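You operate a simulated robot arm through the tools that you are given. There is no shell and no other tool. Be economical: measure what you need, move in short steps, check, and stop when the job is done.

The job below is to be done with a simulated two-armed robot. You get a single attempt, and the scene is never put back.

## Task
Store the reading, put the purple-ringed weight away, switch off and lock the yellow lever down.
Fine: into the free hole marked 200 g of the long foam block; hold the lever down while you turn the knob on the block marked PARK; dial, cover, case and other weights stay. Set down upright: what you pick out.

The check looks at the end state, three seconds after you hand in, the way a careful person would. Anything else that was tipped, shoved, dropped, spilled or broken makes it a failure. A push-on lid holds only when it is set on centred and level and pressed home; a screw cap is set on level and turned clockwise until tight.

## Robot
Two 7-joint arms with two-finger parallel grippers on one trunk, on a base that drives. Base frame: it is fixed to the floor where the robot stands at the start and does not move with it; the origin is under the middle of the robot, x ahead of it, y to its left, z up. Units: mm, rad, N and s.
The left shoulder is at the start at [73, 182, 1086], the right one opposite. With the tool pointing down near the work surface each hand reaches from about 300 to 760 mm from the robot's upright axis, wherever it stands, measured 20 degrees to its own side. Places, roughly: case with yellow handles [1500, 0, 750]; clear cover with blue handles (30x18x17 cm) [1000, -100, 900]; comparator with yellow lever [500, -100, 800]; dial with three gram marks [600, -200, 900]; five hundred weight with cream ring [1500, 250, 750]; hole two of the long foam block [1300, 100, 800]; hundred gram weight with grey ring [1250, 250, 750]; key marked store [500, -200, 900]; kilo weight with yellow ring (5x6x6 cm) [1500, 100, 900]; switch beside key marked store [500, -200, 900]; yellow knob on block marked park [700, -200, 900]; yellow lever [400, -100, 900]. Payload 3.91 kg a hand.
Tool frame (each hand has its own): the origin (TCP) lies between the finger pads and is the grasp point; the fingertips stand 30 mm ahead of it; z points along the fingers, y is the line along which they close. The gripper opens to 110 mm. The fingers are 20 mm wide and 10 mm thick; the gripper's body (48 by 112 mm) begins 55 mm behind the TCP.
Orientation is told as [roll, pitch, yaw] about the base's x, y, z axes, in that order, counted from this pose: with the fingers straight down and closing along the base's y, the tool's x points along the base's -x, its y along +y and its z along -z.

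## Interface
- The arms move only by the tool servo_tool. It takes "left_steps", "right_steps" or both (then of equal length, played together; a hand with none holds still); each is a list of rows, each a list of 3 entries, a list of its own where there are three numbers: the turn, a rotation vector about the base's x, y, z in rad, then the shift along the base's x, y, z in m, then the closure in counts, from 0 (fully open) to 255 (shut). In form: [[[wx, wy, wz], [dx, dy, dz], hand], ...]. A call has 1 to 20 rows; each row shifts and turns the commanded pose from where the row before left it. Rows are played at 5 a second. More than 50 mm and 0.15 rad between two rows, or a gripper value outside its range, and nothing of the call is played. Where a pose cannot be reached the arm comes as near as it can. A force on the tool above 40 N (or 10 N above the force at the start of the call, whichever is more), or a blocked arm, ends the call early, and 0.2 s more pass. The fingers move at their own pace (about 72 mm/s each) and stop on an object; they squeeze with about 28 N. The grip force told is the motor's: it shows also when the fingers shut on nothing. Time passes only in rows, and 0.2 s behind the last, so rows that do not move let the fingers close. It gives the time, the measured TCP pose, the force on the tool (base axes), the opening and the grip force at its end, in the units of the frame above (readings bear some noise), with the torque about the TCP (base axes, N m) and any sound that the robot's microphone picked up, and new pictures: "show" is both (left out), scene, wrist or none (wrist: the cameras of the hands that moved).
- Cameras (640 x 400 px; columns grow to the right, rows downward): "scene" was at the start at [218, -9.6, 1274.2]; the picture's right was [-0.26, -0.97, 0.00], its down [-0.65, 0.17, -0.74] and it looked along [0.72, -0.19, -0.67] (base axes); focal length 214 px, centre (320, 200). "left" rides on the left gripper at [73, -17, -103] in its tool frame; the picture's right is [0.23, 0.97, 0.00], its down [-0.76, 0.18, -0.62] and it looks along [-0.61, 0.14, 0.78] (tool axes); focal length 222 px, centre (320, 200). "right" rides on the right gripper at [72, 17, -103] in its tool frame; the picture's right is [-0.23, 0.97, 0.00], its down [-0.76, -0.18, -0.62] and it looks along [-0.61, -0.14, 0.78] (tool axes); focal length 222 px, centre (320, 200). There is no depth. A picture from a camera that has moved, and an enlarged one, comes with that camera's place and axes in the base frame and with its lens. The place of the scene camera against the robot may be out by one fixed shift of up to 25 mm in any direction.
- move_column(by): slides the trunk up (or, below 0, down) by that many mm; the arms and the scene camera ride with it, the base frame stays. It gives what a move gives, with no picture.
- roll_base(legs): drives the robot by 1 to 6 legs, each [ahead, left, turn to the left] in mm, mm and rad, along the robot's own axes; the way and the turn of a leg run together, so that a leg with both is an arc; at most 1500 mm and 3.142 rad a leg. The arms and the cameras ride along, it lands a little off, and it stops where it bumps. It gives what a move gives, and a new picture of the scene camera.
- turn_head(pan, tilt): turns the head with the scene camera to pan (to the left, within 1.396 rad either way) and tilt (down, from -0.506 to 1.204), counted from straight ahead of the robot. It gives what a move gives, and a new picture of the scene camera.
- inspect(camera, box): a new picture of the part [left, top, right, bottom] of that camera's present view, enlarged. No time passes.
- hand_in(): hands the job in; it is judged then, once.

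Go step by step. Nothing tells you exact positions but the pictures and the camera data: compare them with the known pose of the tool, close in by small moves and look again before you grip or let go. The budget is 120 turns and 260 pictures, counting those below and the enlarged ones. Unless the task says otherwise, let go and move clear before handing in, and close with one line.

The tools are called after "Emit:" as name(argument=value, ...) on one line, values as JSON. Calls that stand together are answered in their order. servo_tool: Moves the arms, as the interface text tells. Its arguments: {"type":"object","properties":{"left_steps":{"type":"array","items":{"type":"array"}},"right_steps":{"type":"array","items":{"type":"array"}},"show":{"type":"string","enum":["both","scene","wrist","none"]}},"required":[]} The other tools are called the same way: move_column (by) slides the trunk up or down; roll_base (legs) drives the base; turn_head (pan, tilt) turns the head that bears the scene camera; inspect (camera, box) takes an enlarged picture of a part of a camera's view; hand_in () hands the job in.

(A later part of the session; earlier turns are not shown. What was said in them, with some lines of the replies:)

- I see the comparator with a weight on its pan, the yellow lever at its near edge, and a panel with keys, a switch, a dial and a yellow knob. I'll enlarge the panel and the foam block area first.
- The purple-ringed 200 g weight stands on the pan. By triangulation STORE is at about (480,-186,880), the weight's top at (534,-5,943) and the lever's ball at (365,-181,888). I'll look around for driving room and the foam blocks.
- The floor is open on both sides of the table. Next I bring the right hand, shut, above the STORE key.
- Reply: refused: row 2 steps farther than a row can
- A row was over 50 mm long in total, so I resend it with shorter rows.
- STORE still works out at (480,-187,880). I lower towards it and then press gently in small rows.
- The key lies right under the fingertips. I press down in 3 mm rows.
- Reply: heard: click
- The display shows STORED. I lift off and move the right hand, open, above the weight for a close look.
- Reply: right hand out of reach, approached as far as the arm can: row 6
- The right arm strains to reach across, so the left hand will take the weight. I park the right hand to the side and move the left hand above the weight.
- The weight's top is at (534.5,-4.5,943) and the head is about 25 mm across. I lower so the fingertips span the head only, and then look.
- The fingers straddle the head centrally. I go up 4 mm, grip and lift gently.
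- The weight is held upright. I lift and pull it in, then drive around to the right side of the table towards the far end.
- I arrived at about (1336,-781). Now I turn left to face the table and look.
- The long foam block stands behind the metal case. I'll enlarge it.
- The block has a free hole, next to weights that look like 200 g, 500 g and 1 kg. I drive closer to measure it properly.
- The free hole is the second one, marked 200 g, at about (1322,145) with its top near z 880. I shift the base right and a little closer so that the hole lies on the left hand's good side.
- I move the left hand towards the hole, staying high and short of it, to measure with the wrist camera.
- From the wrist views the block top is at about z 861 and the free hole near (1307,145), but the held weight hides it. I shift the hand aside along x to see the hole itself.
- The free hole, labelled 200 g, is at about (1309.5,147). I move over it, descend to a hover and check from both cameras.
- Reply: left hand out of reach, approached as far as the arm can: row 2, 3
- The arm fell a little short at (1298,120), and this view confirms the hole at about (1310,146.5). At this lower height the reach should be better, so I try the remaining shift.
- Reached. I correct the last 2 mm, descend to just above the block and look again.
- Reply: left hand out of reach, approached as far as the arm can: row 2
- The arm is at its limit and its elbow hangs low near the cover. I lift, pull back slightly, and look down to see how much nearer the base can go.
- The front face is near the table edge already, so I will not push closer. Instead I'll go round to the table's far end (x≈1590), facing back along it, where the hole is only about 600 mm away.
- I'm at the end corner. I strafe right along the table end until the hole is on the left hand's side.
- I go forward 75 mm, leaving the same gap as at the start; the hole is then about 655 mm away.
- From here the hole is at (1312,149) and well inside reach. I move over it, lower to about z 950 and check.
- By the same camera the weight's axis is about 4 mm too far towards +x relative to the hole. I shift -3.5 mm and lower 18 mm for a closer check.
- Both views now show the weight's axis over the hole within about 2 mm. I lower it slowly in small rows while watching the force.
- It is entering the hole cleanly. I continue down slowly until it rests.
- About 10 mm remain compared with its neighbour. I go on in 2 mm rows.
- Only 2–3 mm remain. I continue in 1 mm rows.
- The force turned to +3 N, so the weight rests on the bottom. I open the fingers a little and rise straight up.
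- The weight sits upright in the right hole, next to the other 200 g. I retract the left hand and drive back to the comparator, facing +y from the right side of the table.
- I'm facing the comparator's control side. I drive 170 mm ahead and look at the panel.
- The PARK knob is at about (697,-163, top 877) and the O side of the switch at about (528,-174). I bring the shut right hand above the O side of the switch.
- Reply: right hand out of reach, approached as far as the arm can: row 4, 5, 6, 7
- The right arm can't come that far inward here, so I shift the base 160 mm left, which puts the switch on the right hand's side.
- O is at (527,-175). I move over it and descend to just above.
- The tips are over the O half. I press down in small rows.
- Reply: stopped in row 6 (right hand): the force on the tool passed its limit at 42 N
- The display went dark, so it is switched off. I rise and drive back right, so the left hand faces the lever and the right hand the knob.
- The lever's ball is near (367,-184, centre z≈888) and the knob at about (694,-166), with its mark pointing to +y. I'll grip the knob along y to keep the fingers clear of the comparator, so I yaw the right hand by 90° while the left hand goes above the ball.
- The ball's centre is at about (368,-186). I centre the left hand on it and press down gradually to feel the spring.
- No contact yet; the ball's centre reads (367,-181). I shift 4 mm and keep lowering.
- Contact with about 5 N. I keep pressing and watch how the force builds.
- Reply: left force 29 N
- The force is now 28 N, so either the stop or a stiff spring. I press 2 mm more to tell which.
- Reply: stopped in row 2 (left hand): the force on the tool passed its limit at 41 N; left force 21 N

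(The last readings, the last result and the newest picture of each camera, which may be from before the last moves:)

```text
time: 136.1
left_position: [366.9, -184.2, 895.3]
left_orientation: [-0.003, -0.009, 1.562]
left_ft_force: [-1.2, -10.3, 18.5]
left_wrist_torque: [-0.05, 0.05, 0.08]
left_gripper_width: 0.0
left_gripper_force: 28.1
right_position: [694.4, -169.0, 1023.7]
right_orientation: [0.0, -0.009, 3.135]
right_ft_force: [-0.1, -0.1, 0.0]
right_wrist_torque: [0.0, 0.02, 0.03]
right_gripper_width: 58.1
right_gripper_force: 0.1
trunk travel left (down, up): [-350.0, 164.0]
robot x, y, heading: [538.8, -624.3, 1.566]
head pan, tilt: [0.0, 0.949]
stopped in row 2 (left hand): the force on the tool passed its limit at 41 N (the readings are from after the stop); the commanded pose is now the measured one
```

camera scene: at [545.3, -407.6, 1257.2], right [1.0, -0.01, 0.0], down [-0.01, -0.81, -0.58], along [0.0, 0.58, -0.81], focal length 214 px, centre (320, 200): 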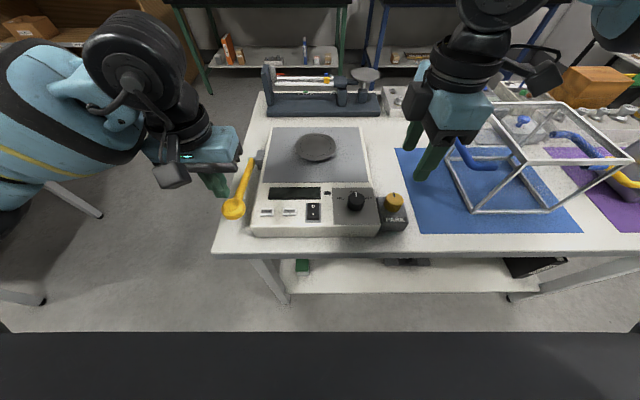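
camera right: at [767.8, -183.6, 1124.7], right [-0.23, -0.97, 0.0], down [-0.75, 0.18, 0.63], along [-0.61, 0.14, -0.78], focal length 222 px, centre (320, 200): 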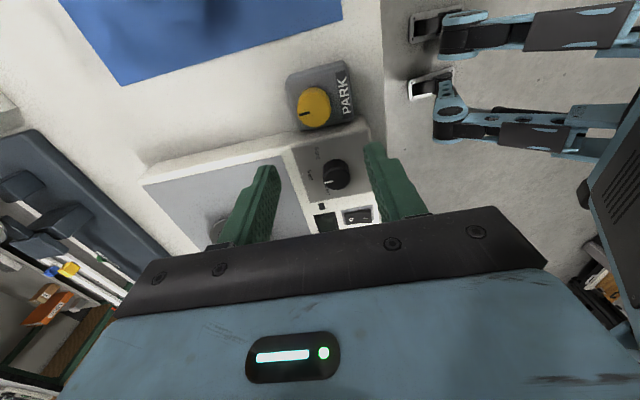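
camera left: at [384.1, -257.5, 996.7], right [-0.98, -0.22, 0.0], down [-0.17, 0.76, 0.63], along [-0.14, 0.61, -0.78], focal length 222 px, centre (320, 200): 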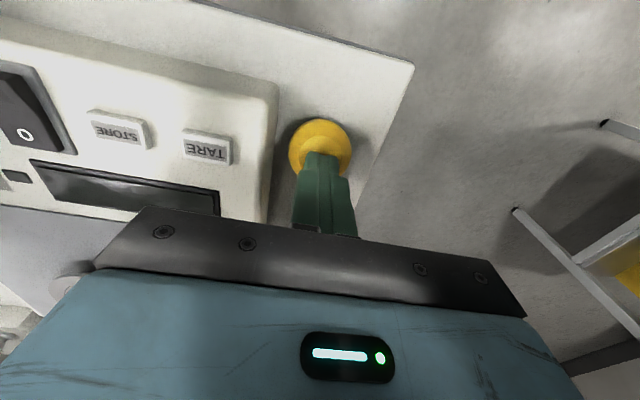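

It's against the hard stop, so the lever is down and held with about 18 N. Now the right hand comes down over the knob for a closer look.

Emit:
servo_tool(right_steps=[[[0, 0, 0], [0.001, 0.004, -0.03], 120], [[0, 0, 0], [0, 0, -0.03], 120], [[0, 0, 0], [0, 0, -0.03], 120], [[0, 0, 0], [0, 0, 0], 120]])

Emit:
inspect(camera="right", box=[200, 40, 440, 220])

Emit:
inspect(camera="scene", box=[340, 150, 440, 240])

```text
time: 137.1
left_position: [366.4, -182.1, 894.0]
left_orientation: [-0.003, -0.011, 1.564]
left_ft_force: [-3.0, -10.3, 29.9]
left_wrist_torque: [-0.01, 0.16, -0.33]
left_gripper_width: 0.0
left_gripper_force: 27.8
right_position: [695.6, -164.8, 932.7]
right_orientation: [-0.001, -0.011, 3.135]
right_ft_force: [0.0, 1.0, -0.2]
right_wrist_torque: [0.03, 0.02, -0.03]
right_gripper_width: 58.1
right_gripper_force: 0.1
trunk travel left (down, up): [-350.0, 164.0]
robot x, y, heading: [538.2, -626.7, 1.566]
head pan, tilt: [0.0, 0.949]
camera scene: at [545.7, -410.5, 1257.8], right [1.0, -0.01, 0.0], down [-0.01, -0.81, -0.58], along [0.0, 0.58, -0.81], focal length 214 px, centre (320, 200)
camera right: at [769.2, -182.6, 1034.6], right [-0.23, -0.97, 0.0], down [-0.75, 0.18, 0.63], along [-0.61, 0.15, -0.78], focal length 222 px, centre (320, 200)
```

scene: 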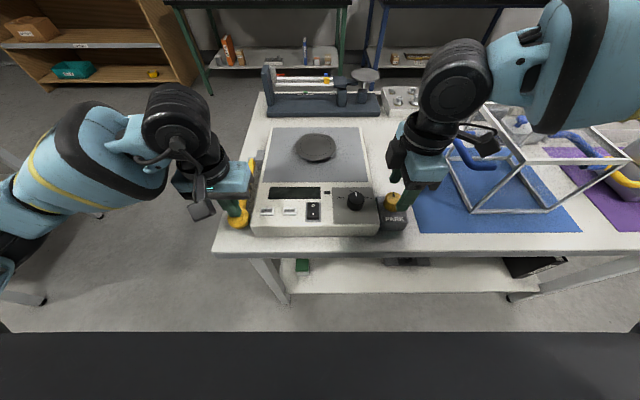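
right: 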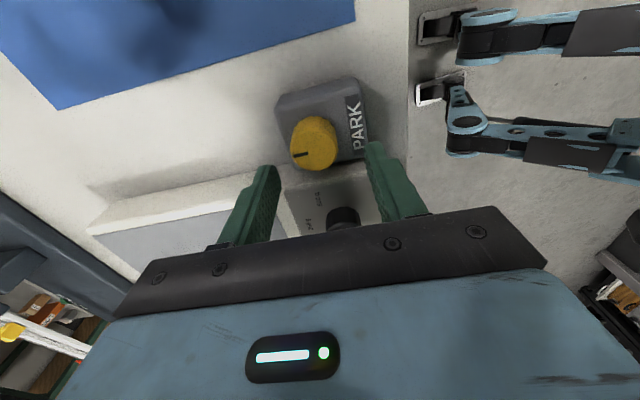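

```text
2.22 times, centred on (320, 130) of right
camera zoom: at [769.2, -182.6, 1034.6], right [-0.23, -0.97, 0.0], down [-0.75, 0.18, 0.63], along [-0.61, 0.15, -0.78], focal length 494 px, centre (320, 356)
```

zoom: 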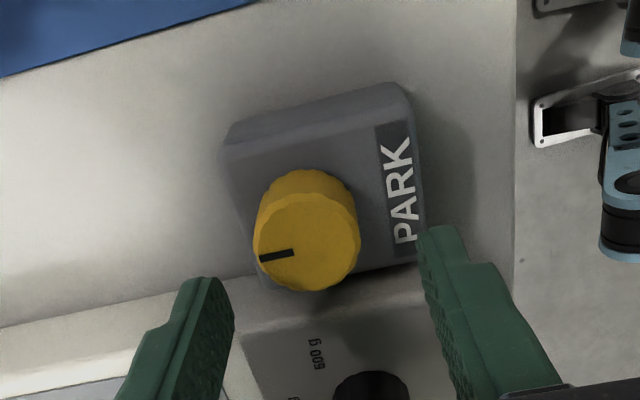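

```text
4.44 times, centred on (390, 195) of scene
camera zoom: at [545.7, -410.5, 1257.8], right [1.0, -0.01, 0.0], down [-0.01, -0.81, -0.58], along [0.0, 0.58, -0.81], focal length 953 px, centre (9, 222)
```

zoom: 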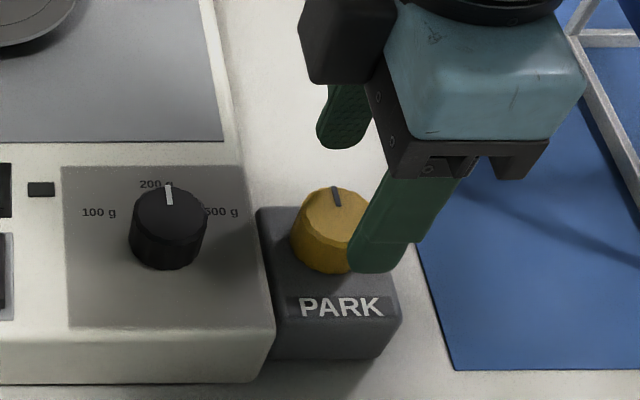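

The knob's top centre is at about (696,-161), 36 mm across. I adjust and lower so the fingertips straddle it.

Emit:
servo_tool(right_steps=[[[0, 0, 0], [0.0005, 0.0035, -0.01], 120], [[0, 0, 0], [0, 0, -0.015], 120], [[0, 0, 0], [0, 0, -0.01], 120], [[0, 0, 0], [0, 0, -0.004], 120], [[0, 0, 0], [0, 0, 0], 120]])

Emit:
inspect(camera="right", box=[200, 40, 440, 220])

Emit:
inspect(camera="scene", box=[340, 150, 440, 240])

```text
time: 138.3
left_position: [366.4, -184.4, 894.3]
left_orientation: [-0.002, -0.012, 1.565]
left_ft_force: [-2.2, -7.7, 33.1]
left_wrist_torque: [0.06, 0.07, -0.11]
left_gripper_width: 0.1
left_gripper_force: 28.1
right_position: [695.5, -160.6, 894.9]
right_orientation: [-0.002, -0.011, 3.133]
right_ft_force: [0.7, -0.4, -0.3]
right_wrist_torque: [0.0, -0.01, 0.03]
right_gripper_width: 58.1
right_gripper_force: 0.0
trunk travel left (down, up): [-350.0, 164.0]
robot x, y, heading: [536.6, -627.6, 1.562]
head pan, tilt: [0.0, 0.949]
camera scene: at [545.8, -410.5, 1257.7], right [1.0, -0.01, 0.0], down [-0.01, -0.81, -0.58], along [0.0, 0.58, -0.81], focal length 214 px, centre (320, 200)
camera right: at [769.8, -178.4, 996.3], right [-0.23, -0.97, 0.0], down [-0.75, 0.18, 0.63], along [-0.61, 0.15, -0.78], focal length 222 px, centre (320, 200)
```

scene: 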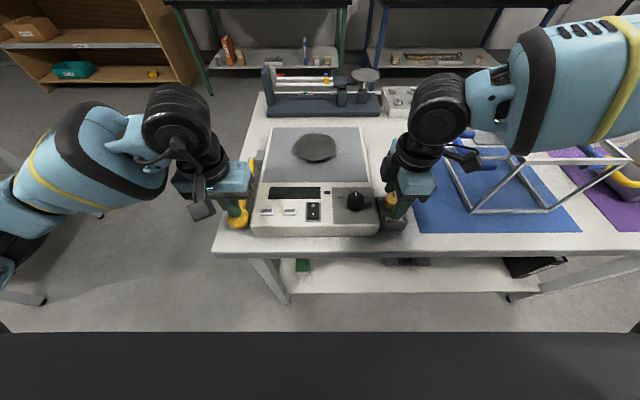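
right: 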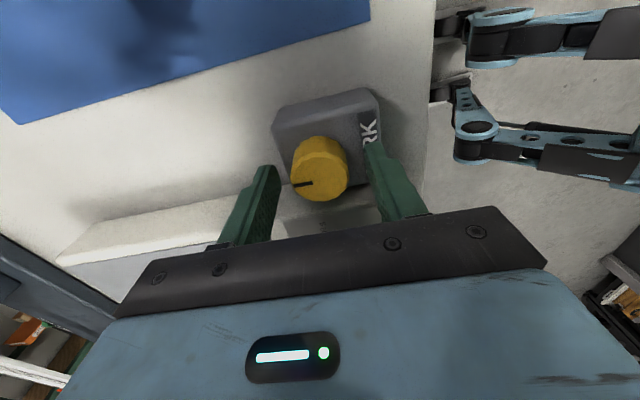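

```text
2.22 times, centred on (320, 130) of right
camera zoom: at [769.8, -178.4, 996.3], right [-0.23, -0.97, 0.0], down [-0.75, 0.18, 0.63], along [-0.61, 0.15, -0.78], focal length 494 px, centre (320, 356)
```

zoom: 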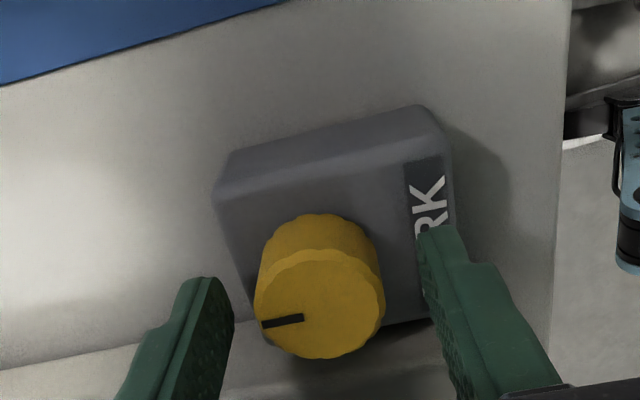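

```text
4.44 times, centred on (390, 195) of scene
camera zoom: at [545.8, -410.5, 1257.7], right [1.0, -0.01, 0.0], down [-0.01, -0.81, -0.58], along [0.0, 0.58, -0.81], focal length 953 px, centre (9, 222)
```

zoom: 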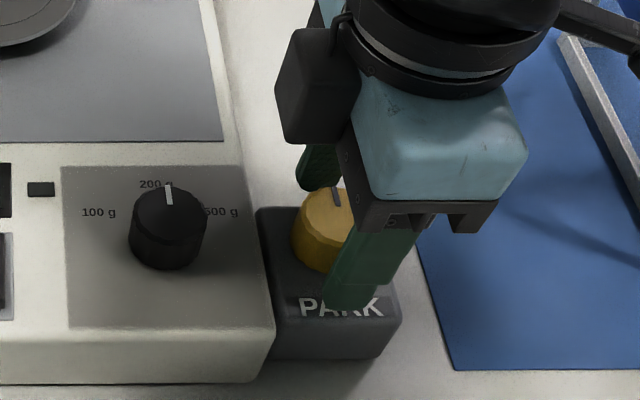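

Aligned with the knob. I lower 5 mm more and close on it, easing the left hand by 0.5 mm so its force stays off the limit.

Emit:
servo_tool(left_steps=[[[0, 0, 0], [0, 0, 0.0005], 255], [[0, 0, 0], [0, 0, 0], 255], [[0, 0, 0], [0, 0, 0], 255], [[0, 0, 0], [0, 0, 0], 255], [[0, 0, 0], [0, 0, 0], 255], [[0, 0, 0], [0, 0, 0], 255]], right_steps=[[[0, 0, 0], [0, 0.0005, -0.005], 120], [[0, 0, 0], [0, 0, 0], 160], [[0, 0, 0], [0, 0, 0], 255], [[0, 0, 0], [0, 0, 0], 255], [[0, 0, 0], [0, 0, 0], 255], [[0, 0, 0], [0, 0, 0], 255]])

Emit:
inspect(camera="right", box=[200, 40, 440, 220])

```text
time: 139.7
left_position: [366.2, -184.1, 894.5]
left_orientation: [-0.003, -0.01, 1.566]
left_ft_force: [1.4, 2.5, 19.3]
left_wrist_torque: [0.27, -0.02, 0.01]
left_gripper_width: 0.0
left_gripper_force: 28.2
right_position: [696.1, -160.6, 891.1]
right_orientation: [-0.001, -0.01, 3.135]
right_ft_force: [3.5, -10.8, 28.8]
right_wrist_torque: [-1.37, 0.28, 0.14]
right_gripper_width: 35.0
right_gripper_force: 45.0
trunk travel left (down, up): [-350.0, 164.0]
robot x, y, heading: [535.5, -626.1, 1.563]
head pan, tilt: [0.0, 0.949]
camera scene: at [545.7, -411.4, 1257.9], right [1.0, -0.01, 0.0], down [-0.01, -0.81, -0.58], along [0.0, 0.58, -0.81], focal length 214 px, centre (320, 200)
camera right: at [769.4, -178.5, 992.5], right [-0.23, -0.97, 0.0], down [-0.75, 0.18, 0.63], along [-0.61, 0.15, -0.78], focal length 222 px, centre (320, 200)
camera left: at [384.2, -258.3, 996.7], right [-0.98, -0.22, 0.0], down [-0.17, 0.76, 0.63], along [-0.14, 0.62, -0.78], focal length 222 px, centre (320, 200)
```

scene: 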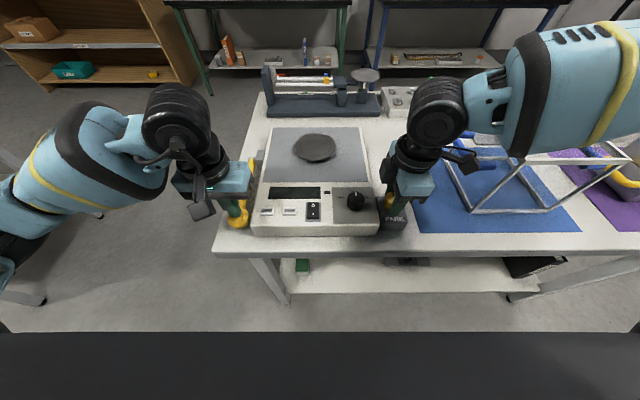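
right: 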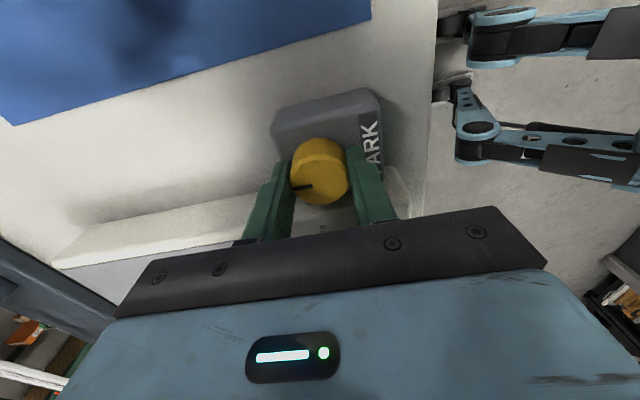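
left: 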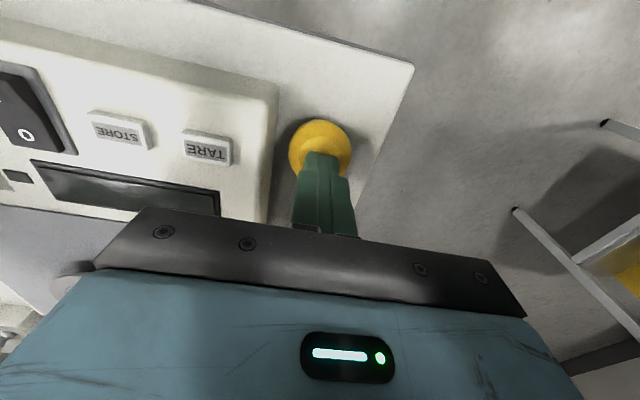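

```text
2.22 times, centred on (320, 130) of right
camera zoom: at [769.4, -178.5, 992.5], right [-0.23, -0.97, 0.0], down [-0.75, 0.18, 0.63], along [-0.61, 0.15, -0.78], focal length 494 px, centre (320, 356)
```

zoom: 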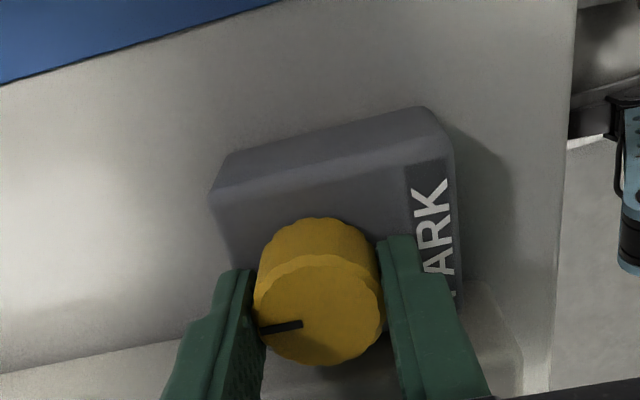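

The knob is gripped (35 mm), but the tips press on the block. I raise the right hand 3 mm and try a small clockwise turn.

Emit:
servo_tool(right_steps=[[[0, 0, 0], [0, 0, 0.003], 255], [[0, 0, -0.08], [0, 0, 0], 255], [[0, 0, -0.08], [0, 0, 0], 255], [[0, 0, -0.08], [0, 0, 0], 255], [[0, 0, 0], [0, 0, 0], 255]], show="wrist")

Emit:
inspect(camera="right", box=[200, 40, 440, 220])

```text
time: 140.9
left_position: [367.4, -183.8, 895.0]
left_orientation: [-0.003, -0.008, 1.562]
left_ft_force: [1.8, -19.0, 35.2]
left_wrist_torque: [-0.2, -0.08, 0.26]
left_gripper_width: 0.1
left_gripper_force: 27.5
right_position: [697.3, -160.1, 891.3]
right_orientation: [0.003, -0.008, 2.896]
right_ft_force: [-12.8, 1.5, -28.4]
right_wrist_torque: [0.6, 0.23, -0.02]
right_gripper_width: 35.2
right_gripper_force: 45.1
trunk travel left (down, up): [-350.0, 164.0]
robot x, y, heading: [540.1, -624.1, 1.567]
head pan, tilt: [0.0, 0.949]
camera right: at [763.1, -194.8, 992.8], right [-0.46, -0.89, 0.0], down [-0.69, 0.36, 0.63], along [-0.56, 0.29, -0.78], focal length 222 px, centre (320, 200)
```

right: 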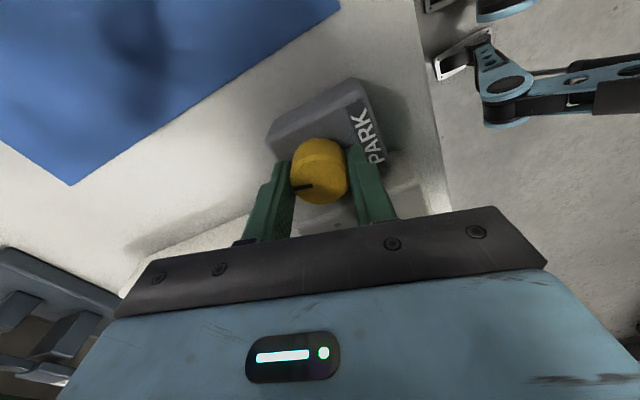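

```text
2.22 times, centred on (320, 130) of right
camera zoom: at [763.1, -194.8, 992.8], right [-0.46, -0.89, 0.0], down [-0.69, 0.36, 0.63], along [-0.56, 0.29, -0.78], focal length 494 px, centre (320, 356)
```

zoom: 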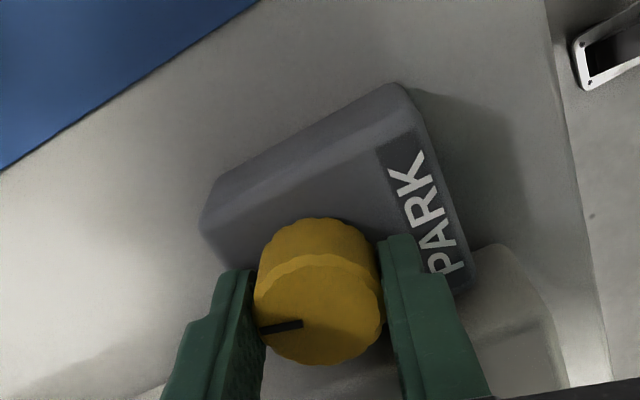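

The knob turns with the fingers without resistance. I relieve the side loads on both hands and continue clockwise.

Emit:
servo_tool(left_steps=[[[0, 0, 0], [0, -0.0008, 0.0003], 255], [[0, 0, 0], [0, 0, 0], 255], [[0, 0, 0], [0, 0, 0], 255], [[0, 0, 0], [0, 0, 0], 255], [[0, 0, 0], [0, 0, 0], 255], [[0, 0, 0], [0, 0, 0], 255]], right_steps=[[[0, 0, 0], [-0.001, 0, -0.0015], 255], [[0, 0, -0.12], [0, 0, 0], 255], [[0, 0, -0.12], [0, 0, 0], 255], [[0, 0, -0.12], [0, 0, 0], 255], [[0, 0, -0.12], [0, 0, 0], 255], [[0, 0, 0], [0, 0, 0], 255]], show="wrist")

```text
time: 142.3
left_position: [367.0, -185.9, 894.8]
left_orientation: [-0.002, -0.009, 1.564]
left_ft_force: [-1.8, -7.3, 22.5]
left_wrist_torque: [-0.04, 0.13, -0.19]
left_gripper_width: 0.2
left_gripper_force: 28.0
right_position: [696.5, -159.2, 891.4]
right_orientation: [0.0, -0.01, 2.413]
right_ft_force: [6.5, -4.1, -5.0]
right_wrist_torque: [-0.98, -1.03, 0.0]
right_gripper_width: 35.2
right_gripper_force: 45.1
trunk travel left (down, up): [-350.0, 164.0]
robot x, y, heading: [537.4, -622.3, 1.556]
head pan, tilt: [0.0, 0.949]
camera right: at [739.8, -221.9, 993.0], right [-0.82, -0.57, 0.0], down [-0.44, 0.64, 0.63], along [-0.36, 0.52, -0.78], focal length 222 px, centre (320, 200)
camera left: at [384.4, -258.1, 996.6], right [-0.98, -0.22, 0.0], down [-0.17, 0.76, 0.63], along [-0.14, 0.62, -0.78], focal length 222 px, centre (320, 200)
```

right: 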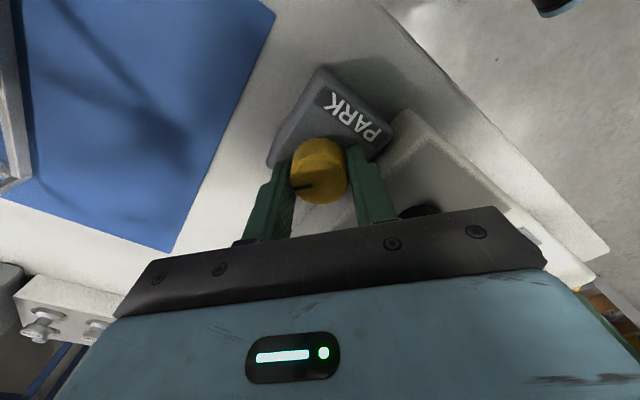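
left: 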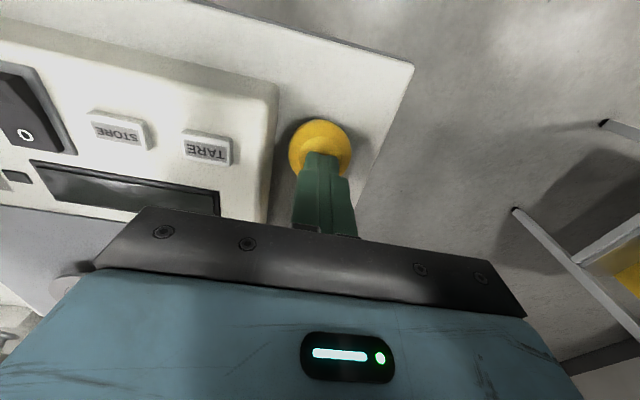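

Turned about 41° so far and it moves freely. I continue clockwise.

Emit:
servo_tool(right_steps=[[[0, 0, -0.12], [0, 0, 0], 255], [[0, 0, -0.12], [0, 0, 0], 255], [[0, 0, -0.12], [0, 0, 0], 255], [[0, 0, -0.12], [0, 0, 0], 255], [[0, 0, 0], [0, 0, 0], 255]], show="wrist")

```text
time: 143.5
left_position: [367.1, -184.9, 895.1]
left_orientation: [0.0, -0.01, 1.565]
left_ft_force: [-6.6, -4.1, 17.8]
left_wrist_torque: [0.08, 0.21, 0.08]
left_gripper_width: 0.3
left_gripper_force: 28.0
right_position: [696.8, -159.6, 890.1]
right_orientation: [-0.001, -0.01, 1.933]
right_ft_force: [18.0, -8.0, 6.0]
right_wrist_torque: [-1.08, -0.49, 0.07]
right_gripper_width: 34.8
right_gripper_force: 44.8
trunk travel left (down, up): [-350.0, 164.0]
robot x, y, heading: [540.4, -621.5, 1.563]
head pan, tilt: [0.0, 0.949]
camera right: at [706.8, -234.9, 992.9], right [-0.99, -0.13, 0.0], down [-0.1, 0.77, 0.63], along [-0.08, 0.63, -0.78], focal length 222 px, centre (320, 200)
```

right: 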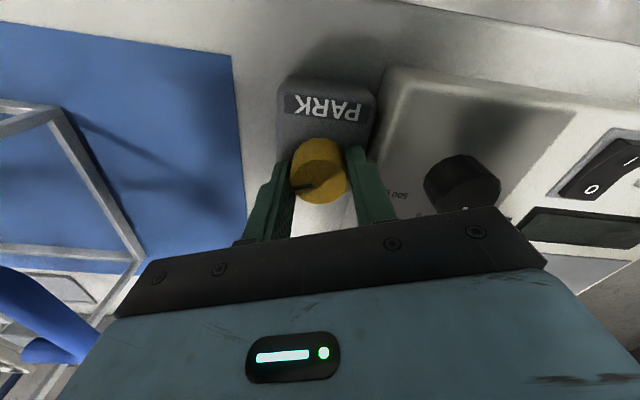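

A sideways force of 18 N has built up. I check the clearance between finger and comparator before going on.

Emit:
inspect(camera="right", box=[240, 60, 440, 220])

Emit:
inspect(camera="scene", box=[330, 150, 450, 250])

```text
2.50 times, centred on (340, 140) of right
camera zoom: at [706.8, -234.9, 992.9], right [-0.99, -0.13, 0.0], down [-0.1, 0.77, 0.63], along [-0.08, 0.63, -0.78], focal length 555 px, centre (270, 350)
```

zoom: 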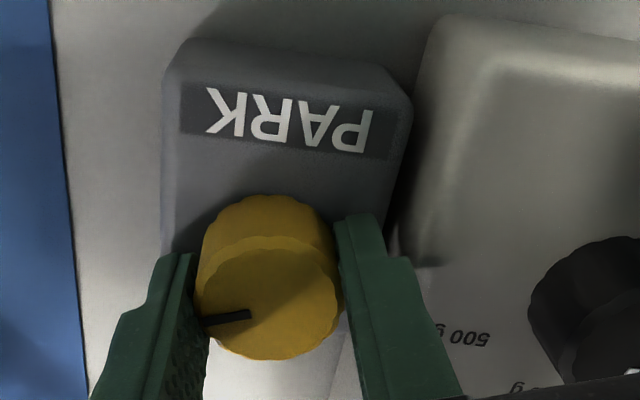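

```text
4.00 times, centred on (390, 200) of scene
camera zoom: at [546.9, -410.1, 1257.7], right [1.0, -0.01, 0.0], down [-0.01, -0.81, -0.58], along [0.0, 0.58, -0.81], focal length 858 px, centre (40, 200)
```

zoom: 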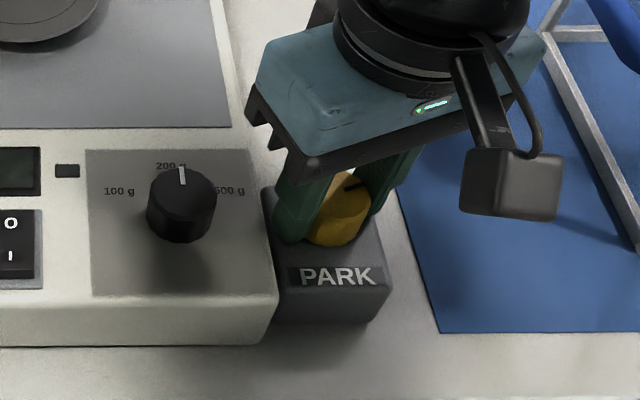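

The finger's shoulder is very close to the comparator's edge. I shift 1.5 mm in +x to unload it and read the force before finishing the quarter turn.

Emit:
servo_tool(right_steps=[[[0, 0, 0], [0.0015, 0.0005, 0], 255], [[0, 0, 0], [0, 0, 0], 255]], show="none")

```text
time: 144.1
left_position: [367.1, -184.4, 894.7]
left_orientation: [-0.001, -0.01, 1.564]
left_ft_force: [-1.1, 1.8, 15.8]
left_wrist_torque: [0.23, 0.03, 0.14]
left_gripper_width: 0.1
left_gripper_force: 27.9
right_position: [695.8, -158.8, 891.5]
right_orientation: [0.001, -0.011, 1.936]
right_ft_force: [7.4, -12.8, 5.5]
right_wrist_torque: [-0.54, -1.11, 0.0]
right_gripper_width: 34.9
right_gripper_force: 44.9
trunk travel left (down, up): [-350.0, 164.0]
robot x, y, heading: [534.6, -623.7, 1.564]
head pan, tilt: [0.0, 0.949]
```

The side load falls accordingly, so it is mostly slight off-centring on the knob. I centre further and continue past the quarter turn.

Emit:
servo_tool(left_steps=[[[0, 0, 0], [0, 0, -0.0005], 255], [[0, 0, 0], [0, 0, 0], 255], [[0, 0, 0], [0, 0, 0], 255], [[0, 0, 0], [0, 0, 0], 255], [[0, 0, 0], [0, 0, 0], 255]], right_steps=[[[0, 0, 0], [0.001, -0.0013, 0], 255], [[0, 0, -0.1], [0, 0, 0], 255], [[0, 0, -0.1], [0, 0, 0], 255], [[0, 0, -0.1], [0, 0, 0], 255], [[0, 0, 0], [0, 0, 0], 255]], show="wrist")

```text
time: 145.3
left_position: [367.4, -184.9, 893.7]
left_orientation: [-0.004, -0.009, 1.562]
left_ft_force: [7.8, -6.9, 31.0]
left_wrist_torque: [0.1, -0.29, 0.15]
left_gripper_width: 0.0
left_gripper_force: 28.0
right_position: [696.7, -159.6, 892.1]
right_orientation: [0.003, -0.013, 1.633]
right_ft_force: [-9.9, 4.8, -5.4]
right_wrist_torque: [-0.28, -1.0, -0.01]
right_gripper_width: 35.0
right_gripper_force: 45.2
trunk travel left (down, up): [-350.0, 164.0]
robot x, y, heading: [536.7, -624.9, 1.564]
head pan, tilt: [0.0, 0.949]
camera right: at [685.0, -234.7, 992.7], right [-0.99, 0.17, 0.01], down [0.13, 0.76, 0.63], along [0.1, 0.62, -0.77], focal length 222 px, centre (320, 200)
camera left: at [384.2, -258.2, 996.4], right [-0.98, -0.22, -0.01], down [-0.17, 0.76, 0.63], along [-0.13, 0.62, -0.78], focal length 222 px, centre (320, 200)
```

right: 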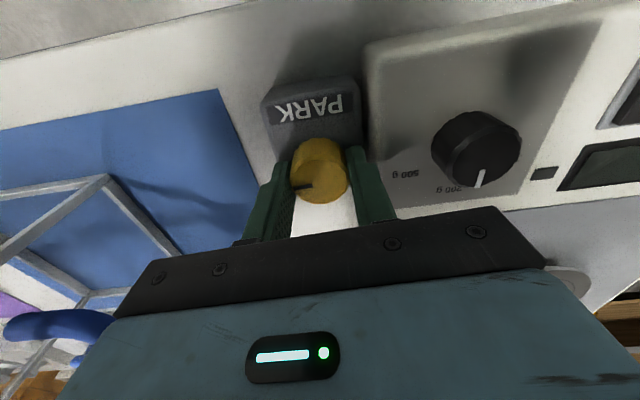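
left: 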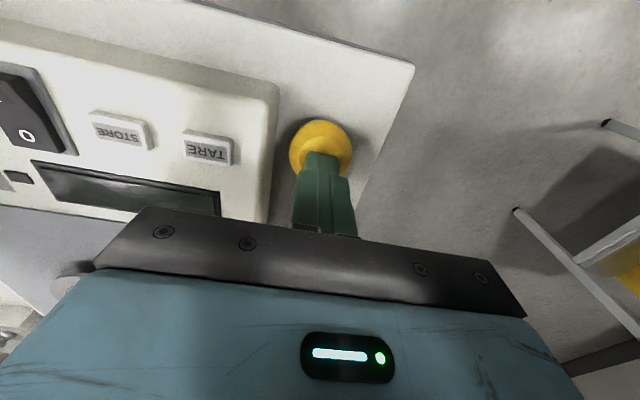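

It has now turned about 86° with no stop or click. I continue clockwise.

Emit:
servo_tool(right_steps=[[[0, 0, -0.1], [-0.001, 0.0004, -0.0005], 255], [[0, 0, -0.1], [0, 0, 0], 255], [[0, 0, -0.1], [0, 0, 0], 255], [[0, 0, -0.1], [0, 0, 0], 255], [[0, 0, 0], [0, 0, 0], 255]], show="wrist")

```text
time: 146.5
left_position: [366.8, -183.7, 893.3]
left_orientation: [-0.002, -0.011, 1.564]
left_ft_force: [5.1, -3.4, 29.2]
left_wrist_torque: [0.21, -0.12, -0.37]
left_gripper_width: 0.0
left_gripper_force: 27.9
right_position: [697.7, -159.8, 889.8]
right_orientation: [0.003, -0.01, 1.231]
right_ft_force: [0.5, 1.6, 5.8]
right_wrist_torque: [0.17, -0.92, 0.23]
right_gripper_width: 35.8
right_gripper_force: 44.7
trunk travel left (down, up): [-350.0, 164.0]
robot x, y, heading: [538.6, -622.0, 1.557]
head pan, tilt: [0.0, 0.949]
camera right: at [657.1, -224.0, 992.5], right [-0.84, 0.54, 0.01], down [0.42, 0.65, 0.63], along [0.34, 0.53, -0.78], focal length 222 px, centre (320, 200)
```

right: 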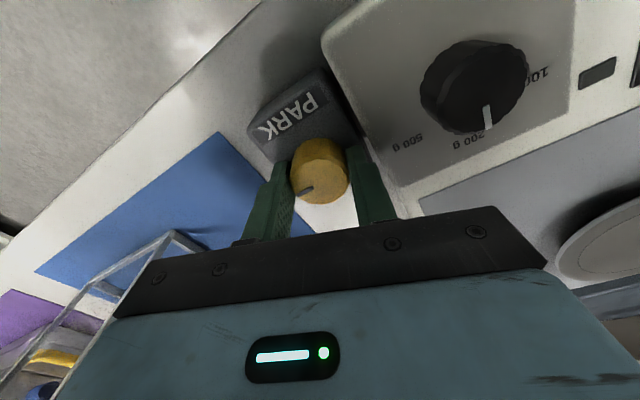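

A torque appeared and the mark lags the fingers, so the knob seems to be at its stop at about 90°. I look closely at the mark.

Emit:
inspect(camera="right", box=[240, 60, 440, 220])

Emit:
inspect(camera="scene", box=[330, 150, 450, 250])

```text
2.50 times, centred on (340, 140) of right
camera zoom: at [657.1, -224.0, 992.5], right [-0.84, 0.54, 0.01], down [0.42, 0.65, 0.63], along [0.34, 0.53, -0.78], focal length 555 px, centre (270, 350)
```

zoom: 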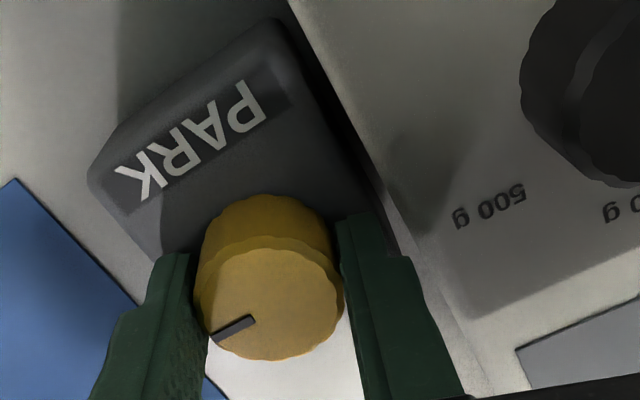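

```text
4.00 times, centred on (390, 200) of scene
camera zoom: at [546.4, -409.9, 1257.6], right [1.0, -0.01, 0.0], down [-0.01, -0.81, -0.58], along [0.0, 0.58, -0.81], focal length 858 px, centre (40, 200)
```

zoom: 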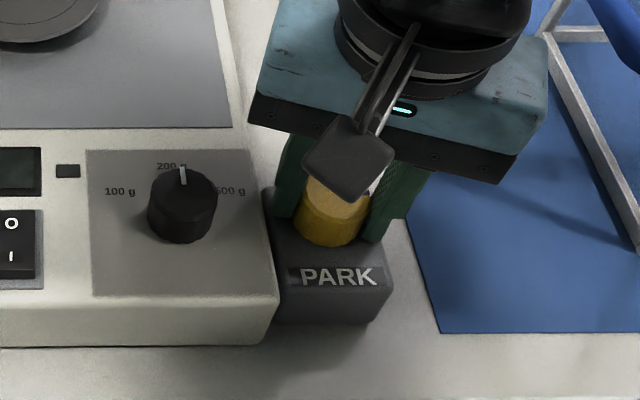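

The mark now points to +x and the knob has reached its stop. With the right hand still on the knob, I lift the left hand a little to test whether the lever stays down.

Emit:
servo_tool(left_steps=[[[0, 0, 0], [0, 0, 0.003], 255], [[0, 0, 0], [0, 0, 0.004], 255], [[0, 0, 0], [0, 0, 0], 255]], show="none")

Emit:
inspect(camera="left", box=[240, 80, 420, 220])

```text
time: 147.3
left_position: [366.3, -183.7, 900.0]
left_orientation: [0.0, -0.01, 1.566]
left_ft_force: [-2.1, -2.7, 3.7]
left_wrist_torque: [0.03, 0.07, 0.0]
left_gripper_width: 0.0
left_gripper_force: 28.2
right_position: [697.5, -158.8, 890.9]
right_orientation: [0.002, -0.01, 1.231]
right_ft_force: [10.9, -2.0, 19.9]
right_wrist_torque: [-0.22, -0.79, 0.06]
right_gripper_width: 35.5
right_gripper_force: 45.0
trunk travel left (down, up): [-350.0, 164.0]
robot x, y, heading: [535.5, -625.7, 1.563]
head pan, tilt: [0.0, 0.949]
```

```text
2.86 times, centred on (330, 150) of left
camera zoom: at [383.8, -257.7, 1002.7], right [-0.98, -0.22, 0.0], down [-0.17, 0.76, 0.63], along [-0.14, 0.61, -0.78], focal length 635 px, centre (291, 343)
```

zoom: 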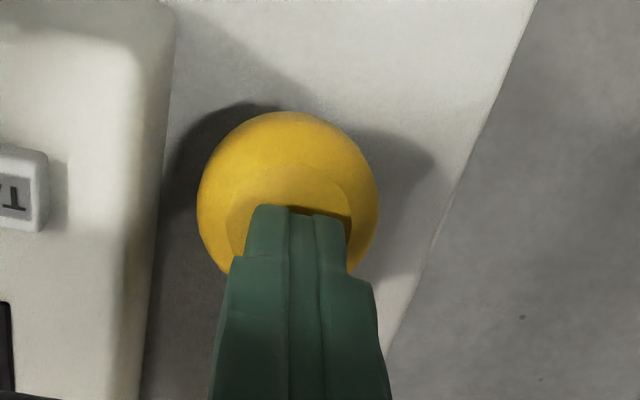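

A small force of 4 N remains, so the lever may be following the hand. I lift 6 mm more to see.

Emit:
servo_tool(left_steps=[[[0, 0, 0], [0, 0, 0.003], 255], [[0, 0, 0], [0, 0, 0.003], 255], [[0, 0, 0], [0, 0, 0], 255], [[0, 0, 0], [0, 0, 0], 255]], show="none")

Emit:
inspect(camera="left", box=[240, 80, 420, 220])

```text
time: 148.3
left_position: [367.2, -184.4, 906.9]
left_orientation: [-0.001, -0.008, 1.562]
left_ft_force: [0.4, 0.2, 1.0]
left_wrist_torque: [0.05, -0.04, -0.01]
left_gripper_width: 0.0
left_gripper_force: 27.9
right_position: [697.8, -160.0, 890.3]
right_orientation: [0.001, -0.011, 1.234]
right_ft_force: [14.8, -2.3, 27.3]
right_wrist_torque: [-0.65, -0.72, -0.16]
right_gripper_width: 35.6
right_gripper_force: 44.9
trunk travel left (down, up): [-350.0, 164.0]
robot x, y, heading: [540.6, -623.0, 1.568]
head pan, tilt: [0.0, 0.949]
```

```text
2.86 times, centred on (330, 150) of left
camera zoom: at [384.7, -257.5, 1009.1], right [-0.98, -0.22, 0.0], down [-0.17, 0.76, 0.63], along [-0.14, 0.62, -0.78], focal length 635 px, centre (291, 343)
```

zoom: 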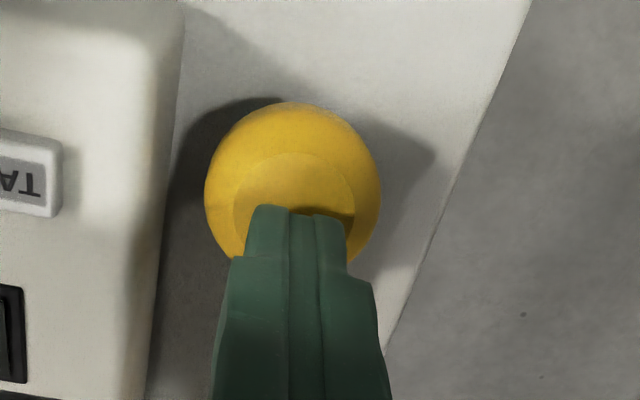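

The contact is gone now, so the lever stayed below. I raise the left hand to the earlier hover pose for comparison with the old picture.

Emit:
servo_tool(left_steps=[[[0, 0, 0], [0, 0, 0.02], 255], [[0, 0, 0], [0, 0, 0.02], 255], [[0, 0, 0], [0, 0, 0.0155], 255], [[0, 0, 0], [0, 0, 0], 255]], show="both")

Emit:
inspect(camera="scene", box=[210, 110, 450, 260])

```text
time: 149.3
left_position: [366.5, -184.5, 962.1]
left_orientation: [-0.001, -0.01, 1.564]
left_ft_force: [-0.1, -0.3, -0.5]
left_wrist_torque: [0.01, 0.02, -0.03]
left_gripper_width: 0.1
left_gripper_force: 28.9
right_position: [696.9, -159.8, 889.6]
right_orientation: [0.004, -0.013, 1.235]
right_ft_force: [15.8, -0.8, 30.4]
right_wrist_torque: [-0.88, -0.65, -0.14]
right_gripper_width: 35.7
right_gripper_force: 44.8
trunk travel left (down, up): [-350.0, 164.0]
robot x, y, heading: [539.0, -622.9, 1.563]
head pan, tilt: [0.0, 0.949]
camera scene: at [546.4, -409.5, 1257.6], right [1.0, -0.01, 0.0], down [-0.01, -0.81, -0.58], along [0.0, 0.58, -0.81], focal length 214 px, centre (320, 200)
camera left: at [384.6, -258.0, 1064.5], right [-0.98, -0.22, 0.0], down [-0.17, 0.76, 0.63], along [-0.14, 0.61, -0.78], focal length 222 px, centre (320, 200)
```

scene: 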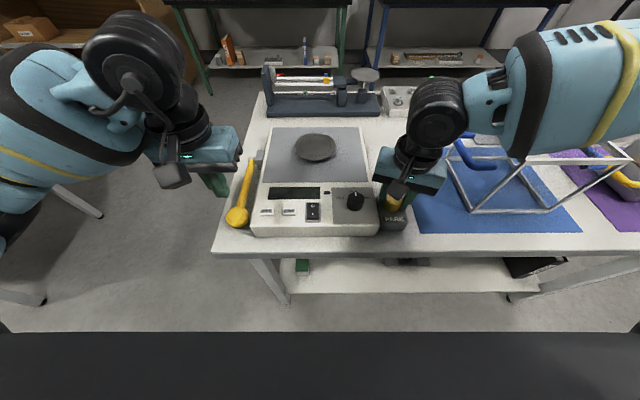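
left: 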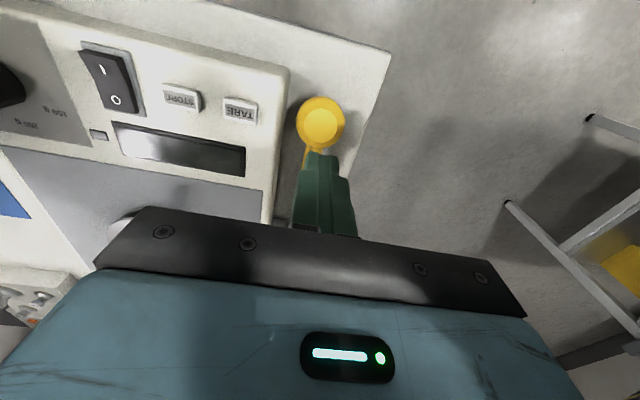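

```text
2.67 times, centred on (330, 185) of scene
camera zoom: at [546.4, -409.5, 1257.6], right [1.0, -0.01, 0.0], down [-0.01, -0.81, -0.58], along [0.0, 0.58, -0.81], focal length 572 px, centre (293, 240)
```

zoom: 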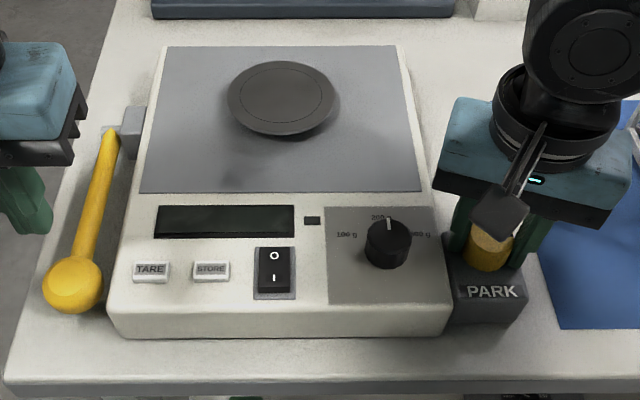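

The lever stays clearly lower with no hand on it. I now unload the right hand, open it just enough to clear the knob (the comparator is close), and rise straight up.

Emit:
servo_tool(right_steps=[[[0, 0, 0], [0.002, 0, 0.0025], 255], [[0, 0, 0], [0, 0, 0], 168], [[0, 0, 0], [0, 0, 0], 166], [[0, 0, 0], [0, 0, 0.005], 166], [[0, 0, 0], [0, 0, 0.015], 166], [[0, 0, 0], [0, 0, 0.03], 166], [[0, 0, 0], [0, 0, 0.04], 166], [[0, 0, 0], [0, 0, 0.04], 166], [[0, 0, 0], [0, 0, 0], 166]])

Emit:
inspect(camera="scene", box=[210, 110, 450, 260])

Emit:
inspect(camera="right", box=[200, 20, 480, 220])

```text
time: 151.3
left_position: [366.3, -183.2, 960.8]
left_orientation: [-0.003, -0.007, 1.563]
left_ft_force: [0.2, -0.3, -0.3]
left_wrist_torque: [0.01, 0.0, 0.02]
left_gripper_width: 0.0
left_gripper_force: 27.9
right_position: [698.9, -158.4, 1022.5]
right_orientation: [-0.001, -0.009, 1.234]
right_ft_force: [0.2, 0.4, 0.3]
right_wrist_torque: [0.0, 0.03, 0.0]
right_gripper_width: 38.6
right_gripper_force: 0.1
trunk travel left (down, up): [-350.0, 164.0]
robot x, y, heading: [537.0, -624.1, 1.563]
head pan, tilt: [0.0, 0.949]
camera scene: at [545.4, -407.3, 1257.1], right [1.0, -0.01, 0.0], down [-0.01, -0.81, -0.58], along [0.0, 0.58, -0.81], focal length 214 px, centre (320, 200)
camera right: at [658.8, -223.4, 1124.2], right [-0.84, 0.54, 0.0], down [0.42, 0.65, 0.63], along [0.34, 0.53, -0.78], focal length 222 px, centre (320, 200)
```

scene: 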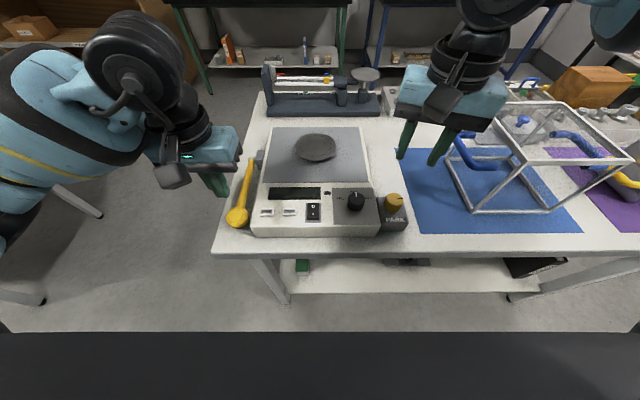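
right: 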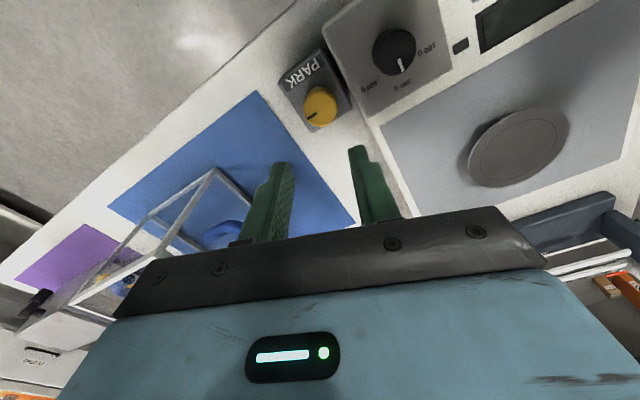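

```text
2.67 times, centred on (330, 185) of scene
camera zoom: at [545.4, -407.3, 1257.1], right [1.0, -0.01, 0.0], down [-0.01, -0.81, -0.58], along [0.0, 0.58, -0.81], focal length 572 px, centre (293, 240)
```

zoom: 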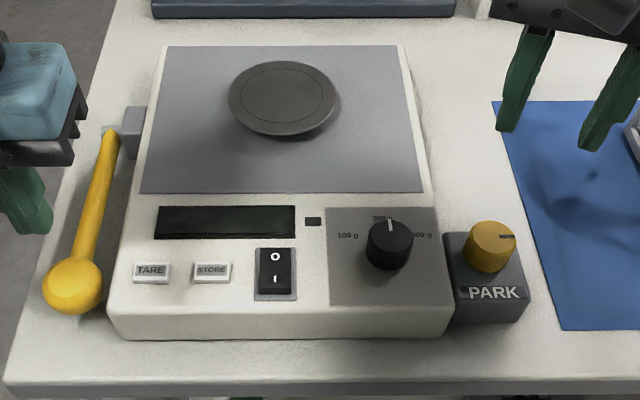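

```text
2.00 times, centred on (340, 120) of right
camera zoom: at [658.8, -223.4, 1124.2], right [-0.84, 0.54, 0.0], down [0.42, 0.65, 0.63], along [0.34, 0.53, -0.78], focal length 444 px, centre (280, 360)
```

zoom: 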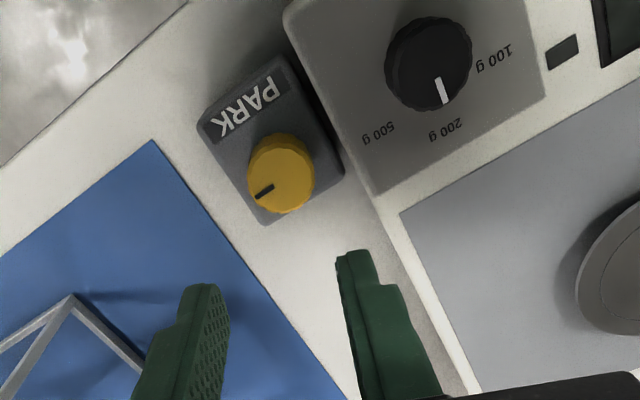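

The lever stays down, the PARK knob is turned a quarter, the display is off and the dial is still at 200 g. I raise both hands and back away.

Emit:
servo_tool(left_steps=[[[0, 0, 0], [0, 0, 0.04], 255], [[0, 0, 0], [0, 0, 0.04], 255], [[0, 0, 0], [0, 0, 0.04], 255], [[0, 0, 0], [0, 0, 0], 255]], right_steps=[[[0, 0, 0], [0, 0, 0.03], 166], [[0, 0, 0], [0, -0.02, 0.03], 166], [[0, 0, 0], [0, -0.02, 0.02], 166], [[0, 0, 0], [0, 0, 0], 166]], show="none")

Emit:
roll_base(legs=[[-250, 0, 0]])

Emit:
inspect(camera="scene", box=[200, 40, 460, 220])

Emit:
inspect(camera="scene", box=[460, 40, 640, 160])

```text
time: 152.3
left_position: [368.4, -181.6, 1081.6]
left_orientation: [-0.004, -0.006, 1.563]
left_ft_force: [0.6, -0.6, 0.3]
left_wrist_torque: [0.01, 0.0, 0.02]
left_gripper_width: 0.0
left_gripper_force: 28.4
right_position: [699.5, -197.4, 1101.9]
right_orientation: [0.002, -0.009, 1.235]
right_ft_force: [0.0, -0.8, -0.3]
right_wrist_torque: [-0.04, -0.03, 0.02]
right_gripper_width: 38.4
right_gripper_force: 0.1
trunk travel left (down, up): [-350.0, 164.0]
robot x, y, heading: [540.5, -622.8, 1.565]
head pan, tilt: [0.0, 0.949]
```

```text
time: 154.1
left_position: [366.6, -433.6, 1081.6]
left_orientation: [-0.001, -0.006, 1.563]
left_ft_force: [-0.6, -1.2, -1.2]
left_wrist_torque: [0.02, -0.04, 0.01]
left_gripper_width: 0.1
left_gripper_force: 27.6
right_position: [698.9, -448.6, 1102.3]
right_orientation: [0.002, -0.011, 1.233]
right_ft_force: [-0.2, 0.4, 0.6]
right_wrist_torque: [-0.01, 0.02, 0.0]
right_gripper_width: 38.7
right_gripper_force: 0.0
trunk travel left (down, up): [-350.0, 164.0]
robot x, y, heading: [539.3, -873.3, 1.563]
head pan, tilt: [0.0, 0.949]
camera scene: at [543.5, -657.9, 1257.2], right [1.0, -0.01, 0.0], down [-0.01, -0.81, -0.58], along [0.0, 0.58, -0.81], focal length 214 px, centre (320, 200)
```

scene: 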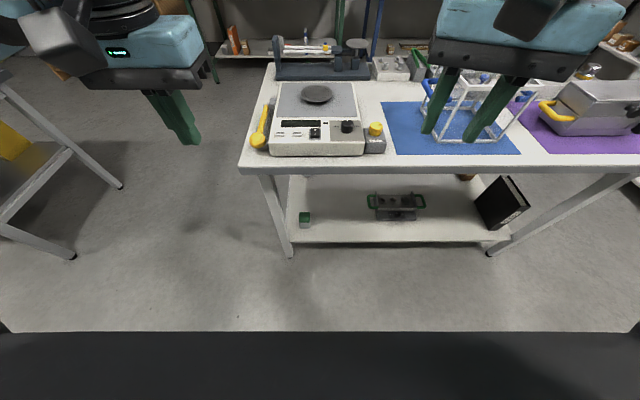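

```text
2.22 times, centred on (330, 130) of scene
camera zoom: at [543.5, -657.9, 1257.2], right [1.0, -0.01, 0.0], down [-0.01, -0.81, -0.58], along [0.0, 0.58, -0.81], focal length 477 px, centre (298, 356)
```

zoom: 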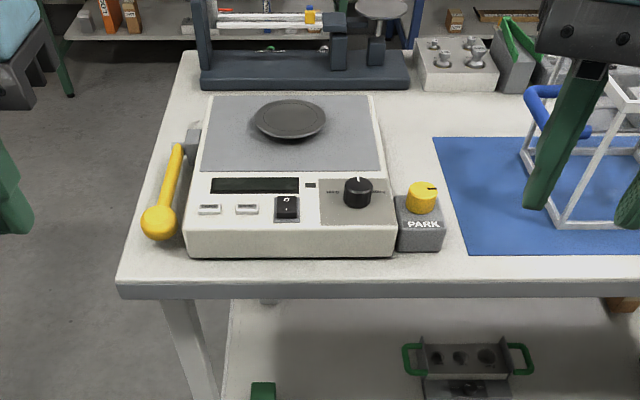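

```text
3.33 times, centred on (550, 100) of scene
camera zoom: at [543.5, -657.9, 1257.2], right [1.0, -0.01, 0.0], down [-0.01, -0.81, -0.58], along [0.0, 0.58, -0.81], focal length 715 px, centre (-447, 533)
```

zoom: 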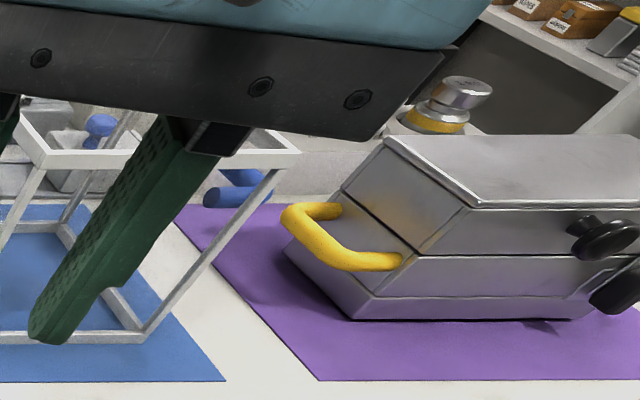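

The lever is down and held by the PARK knob, the switch is off, and both hands are clear. The weight was upright in the free 200 g hole when I left it, and nothing in the latest pictures looks disturbed. I hand in.

Emit:
hand_in()

```text
The job is handed in.
```

I stored the reading, put the purple-ringed 200 g weight upright in the free 200 g hole, switched the comparator off, and locked the yellow lever down with the PARK knob.
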